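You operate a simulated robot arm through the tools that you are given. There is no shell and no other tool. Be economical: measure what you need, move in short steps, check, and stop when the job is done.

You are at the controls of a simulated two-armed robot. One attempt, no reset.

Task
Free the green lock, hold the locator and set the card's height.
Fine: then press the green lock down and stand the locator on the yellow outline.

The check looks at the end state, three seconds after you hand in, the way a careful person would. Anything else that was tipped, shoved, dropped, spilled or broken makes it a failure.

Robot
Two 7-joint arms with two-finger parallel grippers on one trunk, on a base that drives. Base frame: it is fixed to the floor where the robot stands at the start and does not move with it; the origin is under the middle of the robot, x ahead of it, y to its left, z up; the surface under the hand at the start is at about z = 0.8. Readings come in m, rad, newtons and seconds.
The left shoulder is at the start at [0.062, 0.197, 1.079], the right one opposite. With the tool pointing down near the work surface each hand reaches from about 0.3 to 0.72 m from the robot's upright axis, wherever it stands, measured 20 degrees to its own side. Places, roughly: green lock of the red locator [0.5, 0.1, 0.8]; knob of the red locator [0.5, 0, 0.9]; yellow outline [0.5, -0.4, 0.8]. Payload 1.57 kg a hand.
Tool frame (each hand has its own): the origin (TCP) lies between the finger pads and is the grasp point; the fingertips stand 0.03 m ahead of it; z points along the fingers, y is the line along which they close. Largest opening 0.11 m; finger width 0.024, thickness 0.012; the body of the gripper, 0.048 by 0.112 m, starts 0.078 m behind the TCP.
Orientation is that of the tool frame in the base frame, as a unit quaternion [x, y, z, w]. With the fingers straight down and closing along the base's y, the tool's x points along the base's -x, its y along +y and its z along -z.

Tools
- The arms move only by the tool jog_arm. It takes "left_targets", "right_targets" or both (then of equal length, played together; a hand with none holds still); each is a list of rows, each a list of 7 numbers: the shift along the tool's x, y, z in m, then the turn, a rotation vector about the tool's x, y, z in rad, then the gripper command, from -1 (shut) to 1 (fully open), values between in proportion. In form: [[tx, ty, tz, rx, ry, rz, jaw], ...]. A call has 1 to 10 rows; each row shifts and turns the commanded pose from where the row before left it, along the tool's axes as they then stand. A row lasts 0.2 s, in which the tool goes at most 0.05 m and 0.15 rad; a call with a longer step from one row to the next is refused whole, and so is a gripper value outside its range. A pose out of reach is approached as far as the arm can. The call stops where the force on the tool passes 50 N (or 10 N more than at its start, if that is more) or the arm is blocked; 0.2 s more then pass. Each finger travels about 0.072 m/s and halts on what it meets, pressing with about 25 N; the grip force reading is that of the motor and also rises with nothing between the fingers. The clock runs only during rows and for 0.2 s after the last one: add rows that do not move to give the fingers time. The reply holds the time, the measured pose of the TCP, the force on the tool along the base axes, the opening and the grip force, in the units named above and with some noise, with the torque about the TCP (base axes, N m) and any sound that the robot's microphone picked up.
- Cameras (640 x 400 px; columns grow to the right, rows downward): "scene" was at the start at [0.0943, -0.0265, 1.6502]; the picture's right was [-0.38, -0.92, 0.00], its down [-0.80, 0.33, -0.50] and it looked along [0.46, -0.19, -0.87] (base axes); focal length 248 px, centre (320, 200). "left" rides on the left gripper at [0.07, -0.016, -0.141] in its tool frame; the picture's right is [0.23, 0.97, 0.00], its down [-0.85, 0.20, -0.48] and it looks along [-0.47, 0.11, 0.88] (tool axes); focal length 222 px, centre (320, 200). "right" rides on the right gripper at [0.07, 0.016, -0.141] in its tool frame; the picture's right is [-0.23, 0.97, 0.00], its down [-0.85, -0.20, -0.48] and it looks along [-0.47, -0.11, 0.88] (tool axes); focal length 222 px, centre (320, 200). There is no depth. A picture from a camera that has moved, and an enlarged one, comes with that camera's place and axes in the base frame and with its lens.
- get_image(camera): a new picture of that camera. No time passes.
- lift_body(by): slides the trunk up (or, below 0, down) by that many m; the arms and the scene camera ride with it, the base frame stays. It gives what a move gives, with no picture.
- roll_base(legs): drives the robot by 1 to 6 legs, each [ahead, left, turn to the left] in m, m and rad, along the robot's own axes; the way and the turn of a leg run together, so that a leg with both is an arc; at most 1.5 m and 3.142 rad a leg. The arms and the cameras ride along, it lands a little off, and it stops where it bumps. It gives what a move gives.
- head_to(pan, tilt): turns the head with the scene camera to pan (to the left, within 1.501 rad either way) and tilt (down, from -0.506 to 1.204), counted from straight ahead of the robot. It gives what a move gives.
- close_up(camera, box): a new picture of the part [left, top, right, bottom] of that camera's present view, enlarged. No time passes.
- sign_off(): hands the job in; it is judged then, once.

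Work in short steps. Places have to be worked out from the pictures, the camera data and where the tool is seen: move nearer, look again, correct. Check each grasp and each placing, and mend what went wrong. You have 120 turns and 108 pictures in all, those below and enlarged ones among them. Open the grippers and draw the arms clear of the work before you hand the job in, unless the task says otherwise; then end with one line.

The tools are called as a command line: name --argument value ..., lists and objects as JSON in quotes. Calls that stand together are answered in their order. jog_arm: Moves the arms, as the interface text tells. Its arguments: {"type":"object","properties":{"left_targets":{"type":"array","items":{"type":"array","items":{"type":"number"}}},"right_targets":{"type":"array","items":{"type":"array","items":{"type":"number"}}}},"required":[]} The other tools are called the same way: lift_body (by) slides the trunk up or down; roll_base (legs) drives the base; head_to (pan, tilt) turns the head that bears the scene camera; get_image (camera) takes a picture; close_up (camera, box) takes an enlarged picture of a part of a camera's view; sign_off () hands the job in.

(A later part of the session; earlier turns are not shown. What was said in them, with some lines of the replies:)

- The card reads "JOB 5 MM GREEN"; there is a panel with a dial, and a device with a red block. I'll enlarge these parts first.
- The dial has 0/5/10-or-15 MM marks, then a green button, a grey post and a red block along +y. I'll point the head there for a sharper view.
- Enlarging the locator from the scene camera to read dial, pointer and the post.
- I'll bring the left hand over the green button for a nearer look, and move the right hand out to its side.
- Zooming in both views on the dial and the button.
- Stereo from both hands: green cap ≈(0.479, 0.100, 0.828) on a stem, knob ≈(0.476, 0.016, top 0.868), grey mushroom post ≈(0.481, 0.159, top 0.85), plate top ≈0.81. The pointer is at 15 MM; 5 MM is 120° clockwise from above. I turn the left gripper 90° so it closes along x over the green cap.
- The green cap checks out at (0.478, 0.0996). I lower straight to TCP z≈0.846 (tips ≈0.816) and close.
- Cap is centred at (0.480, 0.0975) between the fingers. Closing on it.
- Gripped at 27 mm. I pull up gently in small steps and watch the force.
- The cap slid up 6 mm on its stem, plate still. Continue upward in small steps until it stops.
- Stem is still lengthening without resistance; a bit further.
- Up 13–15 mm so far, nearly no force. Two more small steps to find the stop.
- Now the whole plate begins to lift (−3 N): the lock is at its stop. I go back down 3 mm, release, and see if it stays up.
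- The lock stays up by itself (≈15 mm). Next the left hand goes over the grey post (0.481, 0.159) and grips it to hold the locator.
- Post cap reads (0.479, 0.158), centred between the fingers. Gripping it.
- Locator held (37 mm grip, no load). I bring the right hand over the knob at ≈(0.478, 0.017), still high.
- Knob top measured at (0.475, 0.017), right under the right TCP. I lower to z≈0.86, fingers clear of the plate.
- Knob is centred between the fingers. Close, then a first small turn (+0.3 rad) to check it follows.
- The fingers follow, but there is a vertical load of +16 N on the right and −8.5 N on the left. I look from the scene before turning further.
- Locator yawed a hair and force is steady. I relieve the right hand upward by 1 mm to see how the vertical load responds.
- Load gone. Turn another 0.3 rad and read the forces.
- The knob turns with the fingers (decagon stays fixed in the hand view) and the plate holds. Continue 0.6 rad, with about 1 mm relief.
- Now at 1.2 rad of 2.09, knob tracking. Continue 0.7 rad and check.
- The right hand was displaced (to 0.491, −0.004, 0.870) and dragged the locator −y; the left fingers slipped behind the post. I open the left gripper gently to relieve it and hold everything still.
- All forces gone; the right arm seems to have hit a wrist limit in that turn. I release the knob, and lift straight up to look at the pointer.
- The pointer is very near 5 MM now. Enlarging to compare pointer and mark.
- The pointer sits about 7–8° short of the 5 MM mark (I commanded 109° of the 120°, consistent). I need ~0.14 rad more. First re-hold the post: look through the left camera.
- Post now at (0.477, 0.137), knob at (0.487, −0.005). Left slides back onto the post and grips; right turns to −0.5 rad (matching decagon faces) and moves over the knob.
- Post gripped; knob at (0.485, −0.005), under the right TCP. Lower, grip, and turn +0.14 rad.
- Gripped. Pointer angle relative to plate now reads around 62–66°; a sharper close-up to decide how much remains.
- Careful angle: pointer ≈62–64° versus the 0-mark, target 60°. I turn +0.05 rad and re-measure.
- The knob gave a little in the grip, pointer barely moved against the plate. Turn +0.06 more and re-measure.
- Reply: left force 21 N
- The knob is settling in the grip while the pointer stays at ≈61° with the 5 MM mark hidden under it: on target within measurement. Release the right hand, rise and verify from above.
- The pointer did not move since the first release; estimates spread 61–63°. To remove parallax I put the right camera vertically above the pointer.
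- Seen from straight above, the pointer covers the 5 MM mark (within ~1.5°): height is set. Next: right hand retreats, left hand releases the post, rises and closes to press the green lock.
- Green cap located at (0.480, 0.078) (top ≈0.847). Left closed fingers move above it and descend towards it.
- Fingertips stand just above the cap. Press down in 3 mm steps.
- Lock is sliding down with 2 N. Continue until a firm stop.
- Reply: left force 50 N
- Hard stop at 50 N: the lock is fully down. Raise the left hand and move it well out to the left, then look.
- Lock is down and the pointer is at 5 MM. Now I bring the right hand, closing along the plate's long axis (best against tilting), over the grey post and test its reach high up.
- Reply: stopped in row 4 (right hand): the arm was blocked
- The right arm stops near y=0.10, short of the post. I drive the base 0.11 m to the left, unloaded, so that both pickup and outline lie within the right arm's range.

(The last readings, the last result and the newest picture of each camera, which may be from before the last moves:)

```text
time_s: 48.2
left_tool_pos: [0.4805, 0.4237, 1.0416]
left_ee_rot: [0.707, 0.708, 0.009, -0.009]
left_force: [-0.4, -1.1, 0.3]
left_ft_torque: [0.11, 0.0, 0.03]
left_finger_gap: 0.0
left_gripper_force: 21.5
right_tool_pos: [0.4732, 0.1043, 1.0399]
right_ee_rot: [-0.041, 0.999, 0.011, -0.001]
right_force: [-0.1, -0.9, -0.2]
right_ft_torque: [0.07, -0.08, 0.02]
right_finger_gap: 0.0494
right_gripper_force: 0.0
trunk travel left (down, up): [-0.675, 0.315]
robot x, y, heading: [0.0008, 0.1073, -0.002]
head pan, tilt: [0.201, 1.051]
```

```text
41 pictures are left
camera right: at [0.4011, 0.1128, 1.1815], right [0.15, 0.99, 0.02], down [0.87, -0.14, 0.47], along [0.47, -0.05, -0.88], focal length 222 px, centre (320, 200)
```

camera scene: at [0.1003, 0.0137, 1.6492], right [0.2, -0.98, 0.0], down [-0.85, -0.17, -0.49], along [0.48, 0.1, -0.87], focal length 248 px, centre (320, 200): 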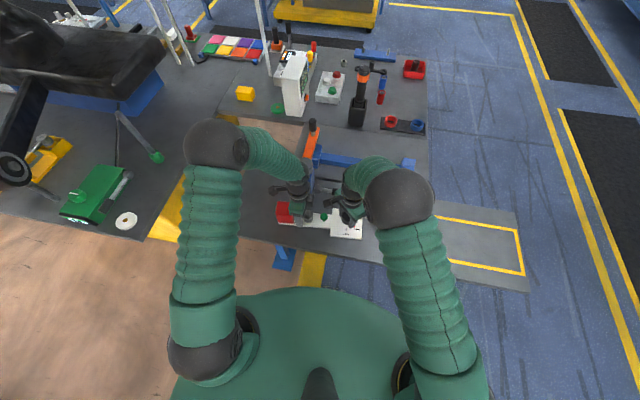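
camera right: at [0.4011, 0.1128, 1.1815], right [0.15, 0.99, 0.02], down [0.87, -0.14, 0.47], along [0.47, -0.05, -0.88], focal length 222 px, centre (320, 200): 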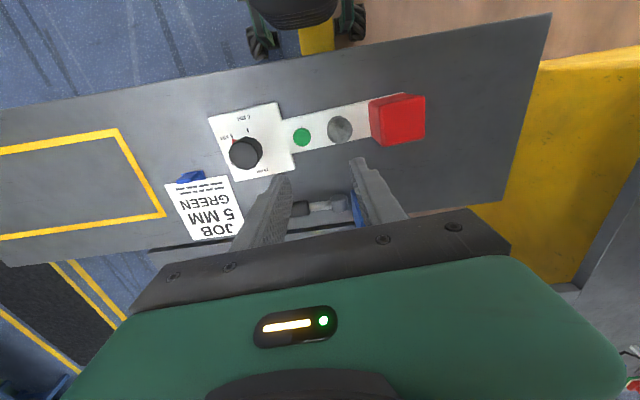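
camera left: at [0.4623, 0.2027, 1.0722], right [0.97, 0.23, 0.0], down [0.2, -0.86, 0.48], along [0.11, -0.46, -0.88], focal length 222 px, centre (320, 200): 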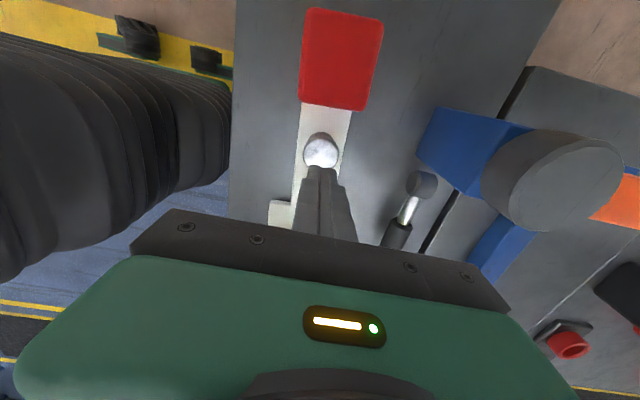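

Base is at y=0.107; the arms are still settling. A still row, then re-look.

jog_arm --right_targets '[[0, 0, 0, 0, 0, 0, -0.1], [0, 0, 0, 0, 0, 0, -0.1], [0, 0, 0, 0, 0, 0, -0.1]]'

get_image --camera "right"

```text
time_s: 49.0
left_tool_pos: [0.4773, 0.4285, 1.0384]
left_ee_rot: [0.708, 0.706, 0.007, -0.005]
left_force: [-0.8, 0.0, 0.3]
left_ft_torque: [0.09, -0.03, -0.03]
left_finger_gap: 0.0002
left_gripper_force: 21.0
right_tool_pos: [0.4728, 0.1101, 1.0411]
right_ee_rot: [-0.039, 0.999, 0.005, -0.001]
right_force: [0.3, -2.4, -0.6]
right_ft_torque: [0.09, 0.0, 0.01]
right_finger_gap: 0.0495
right_gripper_force: 0.0
trunk travel left (down, up): [-0.675, 0.315]
robot x, y, heading: [0.0008, 0.1025, -0.002]
head pan, tilt: [0.201, 1.051]
```

```text
40 pictures are left
camera right: at [0.4001, 0.1211, 1.1817], right [0.15, 0.99, 0.01], down [0.87, -0.14, 0.48], along [0.47, -0.06, -0.88], focal length 222 px, centre (320, 200)
```

right: 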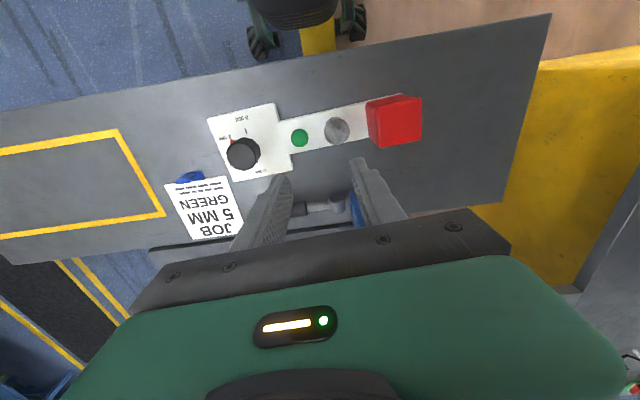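

Small lag remains. I add waiting rows and begin going down a bit towards the post at ≈(0.473, 0.138).

jog_arm --right_targets '[[0, 0.005, 0.02, 0, 0, 0, -0.1], [0, 0, 0.02, 0, 0, 0, -0.1], [0, 0, 0.02, 0, 0, 0, -0.1], [0, 0, 0, 0, 0, 0, -0.1], [0, 0, 0, 0, 0, 0, -0.1], [0, 0, 0, 0, 0, 0, -0.1]]'

get_image --camera "right"

```text
time_s: 50.4
left_tool_pos: [0.4792, 0.4471, 1.0335]
left_ee_rot: [0.707, 0.707, 0.002, 0.001]
left_force: [0.5, 0.1, 0.1]
left_ft_torque: [0.04, 0.01, 0.0]
left_finger_gap: 0.0
left_gripper_force: 21.4
right_tool_pos: [0.4714, 0.1317, 0.9803]
right_ee_rot: [-0.04, 0.999, -0.002, -0.002]
right_force: [0.1, 0.6, 0.3]
right_ft_torque: [0.02, -0.05, -0.07]
right_finger_gap: 0.0493
right_gripper_force: 0.0
trunk travel left (down, up): [-0.675, 0.315]
robot x, y, heading: [-0.0001, 0.1027, -0.004]
head pan, tilt: [0.201, 1.051]
```

```text
39 pictures are left
camera right: at [0.3987, 0.1439, 1.1209], right [0.15, 0.99, 0.0], down [0.87, -0.13, 0.48], along [0.47, -0.08, -0.88], focal length 222 px, centre (320, 200)
```

right: 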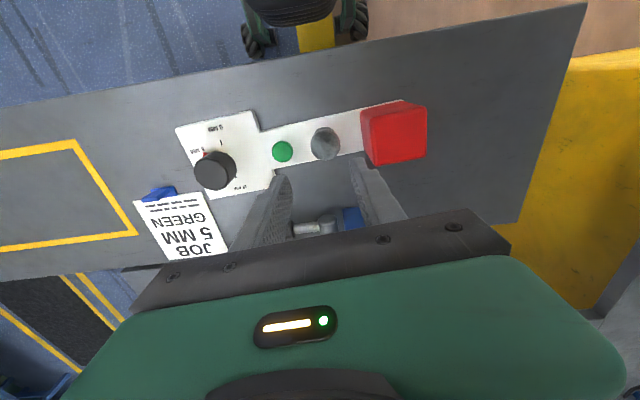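

Post cap at ≈(0.467, 0.137). Correct by (−4, +6) mm and descend half-way to check finger clearance.

jog_arm --right_targets '[[0.0034, 0.0061, 0.02, 0, 0, 0, -0.1], [0, 0, 0.03, 0, 0, 0, -0.1], [0, 0, 0.035, 0, 0, 0, -0.1], [0, 0, 0, 0, 0, 0, -0.1], [0, 0, 0, 0, 0, 0, -0.1]]'

get_image --camera "right"

close_up --camera "scene" --box '[300, 160, 440, 260]'

```text
time_s: 51.6
left_tool_pos: [0.4787, 0.4467, 1.0325]
left_ee_rot: [0.708, 0.707, 0.002, 0.001]
left_force: [-0.3, 0.9, -0.1]
left_ft_torque: [0.02, -0.03, 0.02]
left_finger_gap: 0.0002
left_gripper_force: 21.2
right_tool_pos: [0.4678, 0.1401, 0.8945]
right_ee_rot: [-0.04, 0.999, -0.002, -0.001]
right_force: [-0.8, -0.4, -0.4]
right_ft_torque: [0.0, -0.04, 0.02]
right_finger_gap: 0.0497
right_gripper_force: 0.0
trunk travel left (down, up): [-0.675, 0.315]
robot x, y, heading: [-0.0014, 0.1036, -0.0]
head pan, tilt: [0.201, 1.051]
```

```text
38 pictures are left
camera right: at [0.3955, 0.152, 1.0354], right [0.15, 0.99, 0.0], down [0.87, -0.13, 0.48], along [0.47, -0.08, -0.88], focal length 222 px, centre (320, 200)
```

right: 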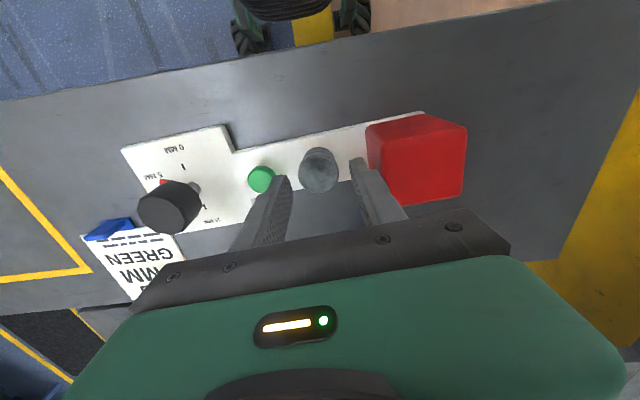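

```text
4.00 times, centred on (370, 210) of scene
camera zoom: at [0.0989, 0.1168, 1.65], right [0.2, -0.98, 0.0], down [-0.85, -0.17, -0.49], along [0.48, 0.1, -0.87], focal length 994 px, centre (120, 160)
```

zoom: 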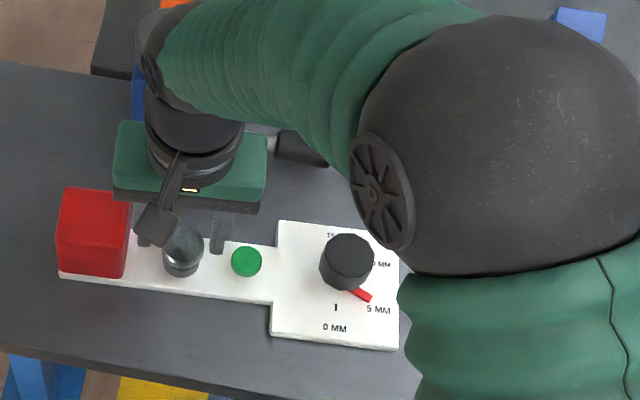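

Centred (post 0.466, 0.139). Descend the last 43 mm and grip.

jog_arm --right_targets '[[0.001, -0.001, 0.02, 0, 0, 0, -0.1], [0, 0, 0.015, 0, 0, 0, -0.1], [0, 0, 0.01, 0, 0, 0, -0.1], [0, 0, 0, 0, 0, 0, -0.4], [0, 0, 0, 0, 0, 0, -0.8], [0, 0, 0, 0, 0, 0, -0.8]]'

get_image --camera "right"

```text
time_s: 53.0
left_tool_pos: [0.4783, 0.4477, 1.0337]
left_ee_rot: [0.707, 0.707, 0.001, 0.001]
left_force: [1.2, 1.0, 0.0]
left_ft_torque: [-0.01, 0.0, -0.03]
left_finger_gap: 0.0001
left_gripper_force: 21.1
right_tool_pos: [0.4651, 0.1385, 0.8501]
right_ee_rot: [-0.04, 0.999, -0.003, -0.001]
right_force: [0.2, 1.6, 0.0]
right_ft_torque: [0.11, -0.04, 0.03]
right_finger_gap: 0.0373
right_gripper_force: 24.5
trunk travel left (down, up): [-0.675, 0.315]
robot x, y, heading: [0.0014, 0.1076, -0.004]
head pan, tilt: [0.201, 1.051]
```

```text
36 pictures are left
camera right: at [0.3931, 0.1513, 0.991], right [0.15, 0.99, 0.0], down [0.87, -0.13, 0.48], along [0.47, -0.08, -0.88], focal length 222 px, centre (320, 200)
```

right: 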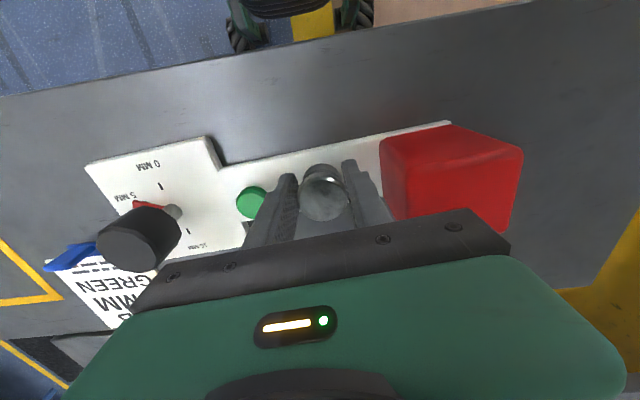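

Gripped at 37 mm. Test lift of 1.5 cm to check weight and tilt.

jog_arm --right_targets '[[0, 0, -0.005, 0, 0, 0, -1], [0, 0, -0.005, 0, 0, 0, -1], [0, 0, -0.005, 0, 0, 0, -1], [0, 0, 0, 0, 0, 0, -1], [0, 0, 0, 0, 0, 0, -1]]'

get_image --camera "right"

close_up --camera "scene" --box '[300, 160, 440, 260]'

```text
time_s: 54.2
left_tool_pos: [0.4784, 0.4477, 1.0332]
left_ee_rot: [0.707, 0.707, 0.001, 0.001]
left_force: [-0.4, -0.3, -0.5]
left_ft_torque: [-0.02, 0.0, 0.01]
left_finger_gap: 0.0001
left_gripper_force: 21.3
right_tool_pos: [0.4671, 0.1377, 0.8647]
right_ee_rot: [-0.04, 0.999, -0.002, 0.0]
right_force: [0.9, 0.3, -4.2]
right_ft_torque: [0.04, 0.01, 0.02]
right_finger_gap: 0.0372
right_gripper_force: 25.4
trunk travel left (down, up): [-0.675, 0.315]
robot x, y, heading: [0.002, 0.1053, 0.002]
head pan, tilt: [0.201, 1.051]
```

```text
35 pictures are left
camera right: at [0.3947, 0.1504, 1.0054], right [0.15, 0.99, -0.01], down [0.87, -0.13, 0.48], along [0.47, -0.08, -0.88], focal length 222 px, centre (320, 200)
```

right: 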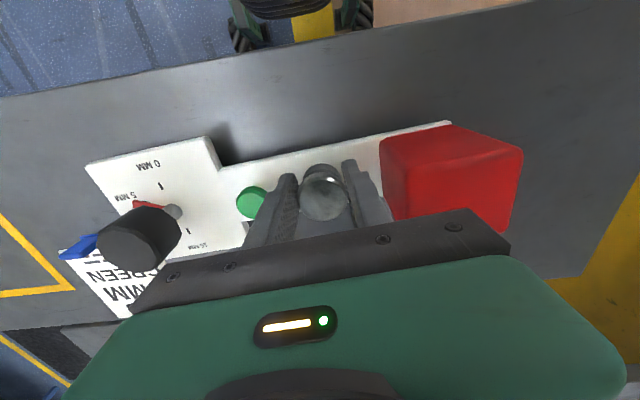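

```text
4.00 times, centred on (370, 210) of scene
camera zoom: at [0.0998, 0.1189, 1.6499], right [0.2, -0.98, 0.0], down [-0.85, -0.17, -0.49], along [0.48, 0.1, -0.87], focal length 994 px, centre (120, 160)
```

zoom: 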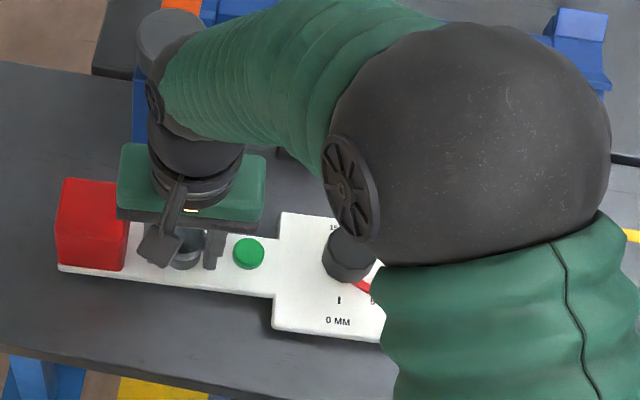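

Locator lifts level (4.2 N, no tilt). Raise to clear the card clip, then carry slowly toward −y.

jog_arm --right_targets '[[0, 0, -0.02, 0, 0, 0, -1], [0, 0, -0.025, 0, 0, 0, -1], [0, 0, -0.025, 0, 0, 0, -1], [0, 0, -0.015, 0, 0, 0, -1], [0, -0.015, 0, 0, 0, 0, -1], [0, -0.025, 0, 0, 0, 0, -1], [0, -0.03, 0, 0, 0, 0, -1], [0, -0.03, 0, 0, 0, 0, -1], [0, -0.03, 0, 0, 0, 0, -1], [0, -0.03, 0, 0, 0, 0, -1]]'

get_image --camera "right"

get_image --camera "scene"

```text
time_s: 56.4
left_tool_pos: [0.4783, 0.4464, 1.0323]
left_ee_rot: [0.707, 0.707, 0.002, 0.0]
left_force: [0.6, 0.8, 0.2]
left_ft_torque: [-0.02, 0.01, -0.01]
left_finger_gap: 0.0
left_gripper_force: 21.4
right_tool_pos: [0.4804, -0.0245, 0.9518]
right_ee_rot: [-0.041, 0.999, -0.002, -0.002]
right_force: [-0.8, -0.6, -3.9]
right_ft_torque: [0.1, 0.0, -0.02]
right_finger_gap: 0.0371
right_gripper_force: 24.3
trunk travel left (down, up): [-0.675, 0.315]
robot x, y, heading: [0.0003, 0.1092, -0.001]
head pan, tilt: [0.201, 1.051]
```

```text
33 pictures are left
camera right: at [0.4079, -0.0116, 1.092], right [0.15, 0.99, 0.0], down [0.87, -0.13, 0.48], along [0.47, -0.07, -0.88], focal length 222 px, centre (320, 200)
```

right: 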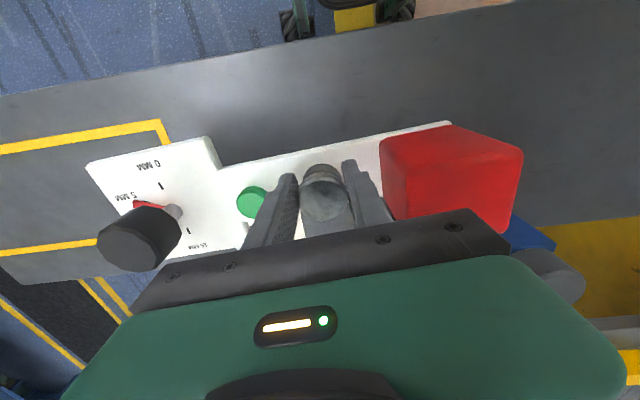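

```text
32 pictures are left
camera scene: at [0.0998, 0.1157, 1.6499], right [0.2, -0.98, 0.0], down [-0.85, -0.17, -0.49], along [0.48, 0.1, -0.87], focal length 248 px, centre (320, 200)
```

scene: 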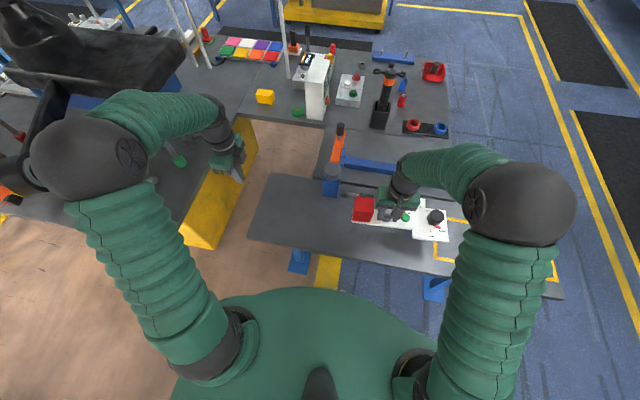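

Clear of everything. Continue toward the outline in 10 rows.

jog_arm --right_targets '[[0, -0.03, 0, 0, 0, 0, -1], [0, -0.035, 0, 0, 0, 0, -1], [0.001, -0.035, 0, 0, 0, 0, -1], [0.001, -0.035, 0, 0, 0, 0, -1], [0.001, -0.035, 0, 0, 0, 0, -1], [0.001, -0.035, 0, 0, 0, 0, -1], [0.001, -0.035, 0, 0, 0, 0, -1], [0, -0.03, 0, 0, 0, 0, -1], [0, -0.02, 0, 0, 0, 0, -1], [0, 0, 0, 0, 0, 0.04, -1]]'

get_image --camera "right"

head_to --pan -0.75 --tilt 0.95

get_image --camera "scene"

```text
time_s: 58.6
left_tool_pos: [0.4791, 0.4474, 1.0334]
left_ee_rot: [0.707, 0.707, 0.001, 0.0]
left_force: [0.2, -0.4, 0.6]
left_ft_torque: [0.01, 0.02, -0.01]
left_finger_gap: 0.0
left_gripper_force: 20.9
right_tool_pos: [0.4981, -0.3126, 0.9518]
right_ee_rot: [-0.02, 1.0, -0.002, -0.001]
right_force: [0.0, -0.8, -3.9]
right_ft_torque: [0.09, 0.03, -0.01]
right_finger_gap: 0.0369
right_gripper_force: 25.4
trunk travel left (down, up): [-0.675, 0.315]
robot x, y, heading: [0.0017, 0.104, -0.0]
head pan, tilt: [0.201, 1.051]
```

```text
31 pictures are left
camera right: at [0.4264, -0.2973, 1.0922], right [0.19, 0.98, 0.0], down [0.86, -0.16, 0.48], along [0.47, -0.09, -0.88], focal length 222 px, centre (320, 200)
```

right: 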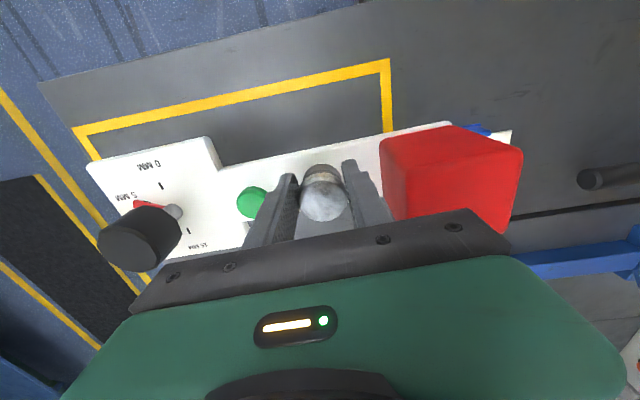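

```text
time_s: 59.8
left_tool_pos: [0.4783, 0.4461, 1.0344]
left_ee_rot: [0.708, 0.707, 0.002, -0.001]
left_force: [0.6, 0.2, 0.7]
left_ft_torque: [0.01, 0.0, 0.02]
left_finger_gap: 0.0
left_gripper_force: 21.4
right_tool_pos: [0.4976, -0.3119, 0.9528]
right_ee_rot: [-0.02, 1.0, -0.002, -0.002]
right_force: [-0.4, 0.3, -4.2]
right_ft_torque: [0.05, 0.03, 0.04]
right_finger_gap: 0.0372
right_gripper_force: 25.3
trunk travel left (down, up): [-0.675, 0.315]
robot x, y, heading: [-0.0007, 0.1005, 0.001]
head pan, tilt: [-0.75, 0.949]
```

```text
30 pictures are left
camera scene: at [0.0881, 0.0524, 1.657], right [-0.68, -0.73, 0.0], down [-0.6, 0.55, -0.58], along [0.42, -0.4, -0.81], focal length 248 px, centre (320, 200)
```

scene: 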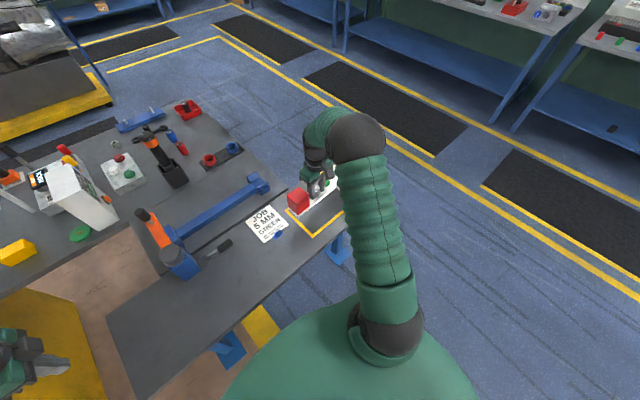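

Outline measures x 0.427–0.583, y −0.612…−0.223; the plate spans −0.188…+0.108 in y around the TCP. So TCP target is (0.502, −0.377). Move there and lower to 2 cm above the table.

jog_arm --right_targets '[[-0.001, -0.022, 0, 0, 0, 0, -1], [-0.001, -0.022, 0, 0, 0, 0, -1], [0, -0.0217, 0, 0, 0, 0, -1], [0, 0, 0, 0, 0, 0, -1], [0, 0, 0.025, 0, 0, 0, -1], [0, 0, 0.025, 0, 0, 0, -1], [0, 0, 0.025, 0, 0, 0, -1], [0, 0, 0.008, 0, 0, 0, -1], [0, 0, 0, 0, 0, 0, -1]]'

get_image --camera "right"

close_up --camera "scene" --box '[240, 130, 400, 250]'

```text
time_s: 61.8
left_tool_pos: [0.4785, 0.4451, 1.0338]
left_ee_rot: [0.707, 0.707, 0.002, 0.0]
left_force: [-0.5, 0.5, 1.0]
left_ft_torque: [0.01, 0.01, 0.01]
left_finger_gap: 0.0002
left_gripper_force: 21.6
right_tool_pos: [0.5019, -0.3783, 0.8693]
right_ee_rot: [-0.021, 1.0, -0.001, -0.001]
right_force: [-0.1, 0.5, -3.8]
right_ft_torque: [0.08, 0.02, -0.01]
right_finger_gap: 0.0371
right_gripper_force: 24.9
trunk travel left (down, up): [-0.675, 0.315]
robot x, y, heading: [0.0023, 0.1021, -0.003]
head pan, tilt: [-0.75, 0.949]
```

```text
29 pictures are left
camera right: at [0.4307, -0.3634, 1.0097], right [0.19, 0.98, 0.0], down [0.86, -0.16, 0.48], along [0.47, -0.09, -0.88], focal length 222 px, centre (320, 200)
```

right: 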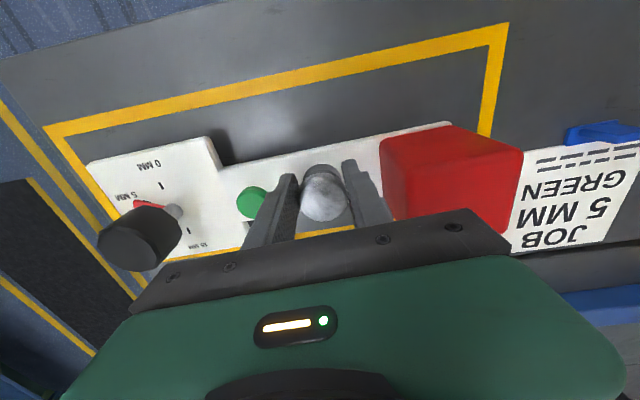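

```text
3.33 times, centred on (320, 190) of scene
camera zoom: at [0.0881, 0.0519, 1.657], right [-0.68, -0.73, 0.0], down [-0.6, 0.56, -0.58], along [0.42, -0.4, -0.81], focal length 828 px, centre (320, 233)
```

zoom: 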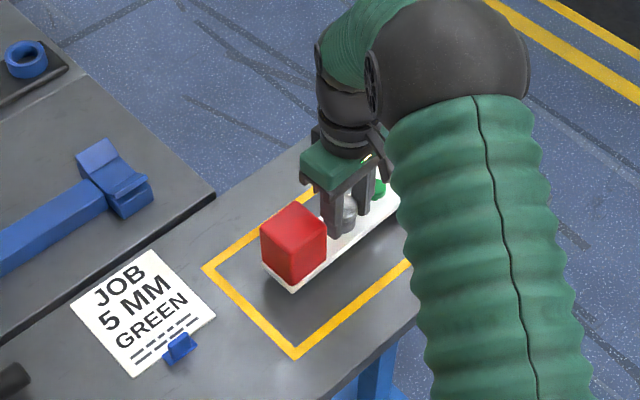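

The locator sits over the outline's middle, parallel to it. Lower the last 19 mm gently until it rests.

jog_arm --right_targets '[[0, 0, 0.006, 0, 0, 0, -1], [0, 0, 0.005, 0, 0, 0, -1], [0, 0, 0.004, 0, 0, 0, -1], [0, 0, 0.003, 0, 0, 0, -1], [0, 0, 0, 0, 0, 0, -1]]'

```text
time_s: 63.0
left_tool_pos: [0.4774, 0.4455, 1.0327]
left_ee_rot: [0.707, 0.708, 0.002, 0.0]
left_force: [0.0, 0.5, -0.7]
left_ft_torque: [0.01, 0.01, 0.01]
left_finger_gap: 0.0
left_gripper_force: 21.4
right_tool_pos: [0.5008, -0.3787, 0.8516]
right_ee_rot: [-0.021, 1.0, -0.002, 0.0]
right_force: [-0.4, 0.0, -3.4]
right_ft_torque: [-0.08, -0.04, 0.02]
right_finger_gap: 0.0371
right_gripper_force: 24.7
trunk travel left (down, up): [-0.675, 0.315]
robot x, y, heading: [-0.0003, 0.1057, 0.002]
head pan, tilt: [-0.75, 0.949]
```

Still carrying 3.4 N; a millimetre or two more.

jog_arm --right_targets '[[0, 0, 0.001, 0, 0, 0, -1], [0, 0, 0.001, 0, 0, 0, -1], [0, 0, 0, 0, 0, 0, -1]]'

```text
time_s: 63.8
left_tool_pos: [0.4768, 0.4469, 1.0354]
left_ee_rot: [0.708, 0.707, 0.002, 0.0]
left_force: [-0.3, 0.6, -0.3]
left_ft_torque: [0.0, 0.01, -0.06]
left_finger_gap: 0.0
left_gripper_force: 21.3
right_tool_pos: [0.5021, -0.3783, 0.8504]
right_ee_rot: [-0.019, 1.0, -0.002, 0.0]
right_force: [-0.6, -1.9, 6.4]
right_ft_torque: [0.03, 0.31, 0.0]
right_finger_gap: 0.0369
right_gripper_force: 24.8
trunk travel left (down, up): [-0.675, 0.315]
robot x, y, heading: [-0.0011, 0.1013, -0.002]
head pan, tilt: [-0.75, 0.949]
```

It rests (+6 N). Open to the same 50 mm gap as at pickup and rise straight up.

jog_arm --right_targets '[[0, 0, -0.0005, 0, 0, 0, -0.4], [0, 0, 0, 0, 0, 0, -0.1], [0, 0, 0, 0, 0, 0, -0.1], [0, 0, 0, 0, 0, 0, -0.1], [0, 0, -0.02, 0, 0, 0, -0.1], [0, 0, -0.035, 0, 0, 0, -0.1], [0, 0, -0.04, 0, 0, 0, -0.1], [0, 0, -0.045, 0, 0, 0, -0.1], [0, 0, -0.045, 0, 0, 0, -0.1]]'

get_image --camera "right"

```text
time_s: 65.8
left_tool_pos: [0.4763, 0.4463, 1.0345]
left_ee_rot: [0.708, 0.707, 0.002, 0.001]
left_force: [-0.2, -0.4, 0.2]
left_ft_torque: [0.0, 0.03, 0.0]
left_finger_gap: 0.0002
left_gripper_force: 21.2
right_tool_pos: [0.4995, -0.3782, 1.0377]
right_ee_rot: [-0.02, 1.0, -0.002, 0.0]
right_force: [-0.7, 0.0, 0.0]
right_ft_torque: [-0.02, 0.01, 0.01]
right_finger_gap: 0.0494
right_gripper_force: 0.1
trunk travel left (down, up): [-0.675, 0.315]
robot x, y, heading: [0.0025, 0.1037, -0.001]
head pan, tilt: [-0.75, 0.949]
```

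```text
27 pictures are left
camera right: at [0.4282, -0.3624, 1.1774], right [0.19, 0.98, 0.0], down [0.86, -0.16, 0.48], along [0.47, -0.09, -0.88], focal length 222 px, centre (320, 200)
```

right: 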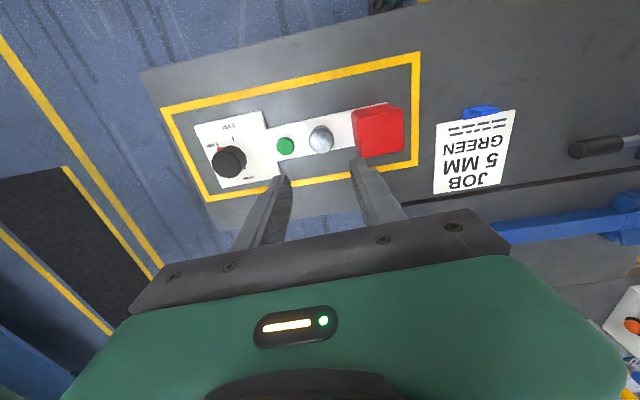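

The locator stands inside the outline. Zoom to check margins, pointer and lock.

close_up --camera "right" --box '[150, 40, 430, 215]'

close_up --camera "right" --box '[185, 105, 305, 195]'

```text
2.29 times, centred on (290, 128) of right
camera zoom: at [0.4282, -0.3624, 1.1774], right [0.19, 0.98, 0.0], down [0.86, -0.16, 0.48], along [0.47, -0.09, -0.88], focal length 508 px, centre (389, 366)
```

zoom: 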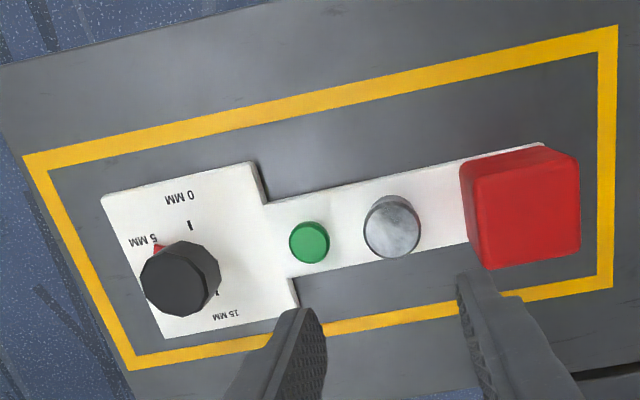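

```text
4.44 times, centred on (245, 150) of right
camera zoom: at [0.4282, -0.3624, 1.1774], right [0.19, 0.98, 0.0], down [0.86, -0.16, 0.48], along [0.47, -0.09, -0.88], focal length 987 px, centre (653, 422)
```

zoom: 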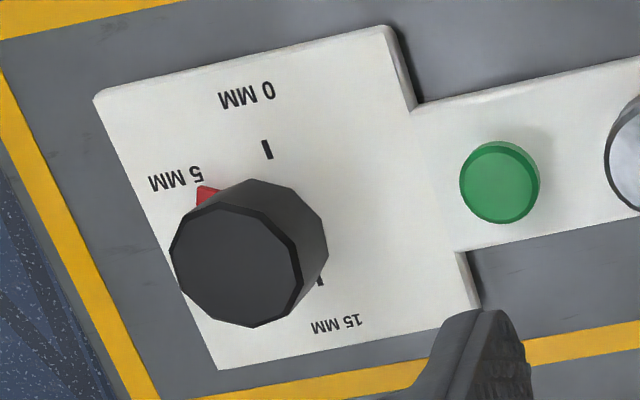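

Everything is inside the outline, lock down, pointer at 5 MM. Draw the arms clear with the grippers open.

jog_arm --left_targets '[[0, 0, -0.02, 0, 0, 0, 0], [0, 0, -0.02, 0, 0, 0, 1], [0, 0, -0.02, 0, 0, 0, 1], [0, 0, 0, 0, 0, 0, 1], [0, 0, 0, 0, 0, 0, 1], [0, 0, 0, 0, 0, 0, 1]]' --right_targets '[[0, 0, -0.03, 0, 0, 0, 0], [0.03, 0, -0.03, 0, 0, 0, 1], [0.04, 0, -0.01, 0, 0, 0, 1], [0.04, 0, 0, 0, 0, 0, 1], [0.04, 0, 0, 0, 0, 0, 1], [0, 0, 0, 0, 0, 0, 1]]'

close_up --camera "right" --box '[160, 60, 440, 235]'

get_image --camera "scene"

```text
time_s: 67.2
left_tool_pos: [0.4801, 0.4465, 1.0946]
left_ee_rot: [0.708, 0.706, 0.001, 0.0]
left_force: [-0.1, 0.4, 0.3]
left_ft_torque: [-0.01, 0.01, 0.0]
left_finger_gap: 0.1098
left_gripper_force: 0.1
right_tool_pos: [0.3523, -0.3857, 1.1067]
right_ee_rot: [-0.021, 1.0, -0.002, -0.003]
right_force: [-0.2, 1.2, -0.2]
right_ft_torque: [0.01, 0.04, 0.01]
right_finger_gap: 0.1099
right_gripper_force: 0.0
trunk travel left (down, up): [-0.675, 0.315]
robot x, y, heading: [0.0008, 0.1037, -0.001]
head pan, tilt: [-0.75, 0.949]
```

```text
2.29 times, centred on (300, 148) of right
camera zoom: at [0.2808, -0.3693, 1.2462], right [0.19, 0.98, 0.0], down [0.86, -0.16, 0.48], along [0.47, -0.09, -0.88], focal length 508 px, centre (366, 320)
```

zoom: 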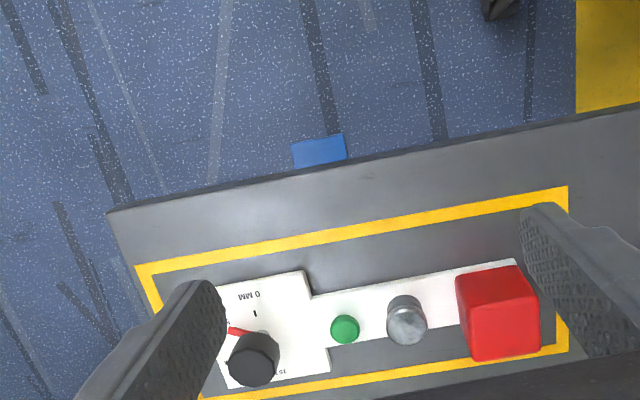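

```text
23 pictures are left
camera scene: at [0.0868, 0.0532, 1.6571], right [-0.68, -0.73, 0.0], down [-0.6, 0.55, -0.58], along [0.42, -0.4, -0.81], focal length 248 px, centre (320, 200)
```

scene: 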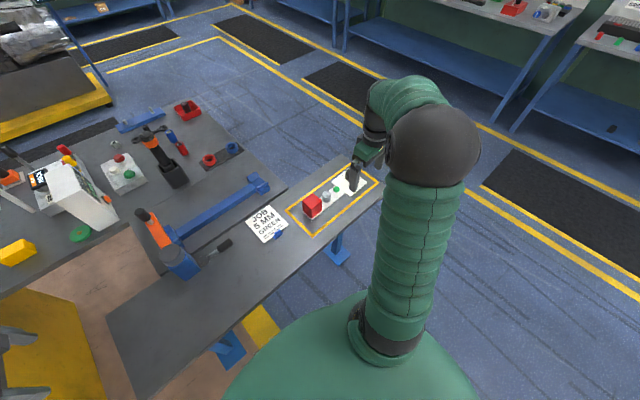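

Grippers are open and both arms are clear; the locator stands in the outline and everything else is undisturbed. Handing in.

sign_off

```text
The job is handed in.
```

The red locator is set to the card's 5 MM, with the green lock pressed down, and it stands inside the yellow outline. The pointer covers the 5 MM mark to within about 1–2°. While I was turning the knob, the right arm reached its limit. It dragged the locator about 2 cm along the table and pulled its post out of the left gripper, but nothing tipped and I later carried it to the outline.
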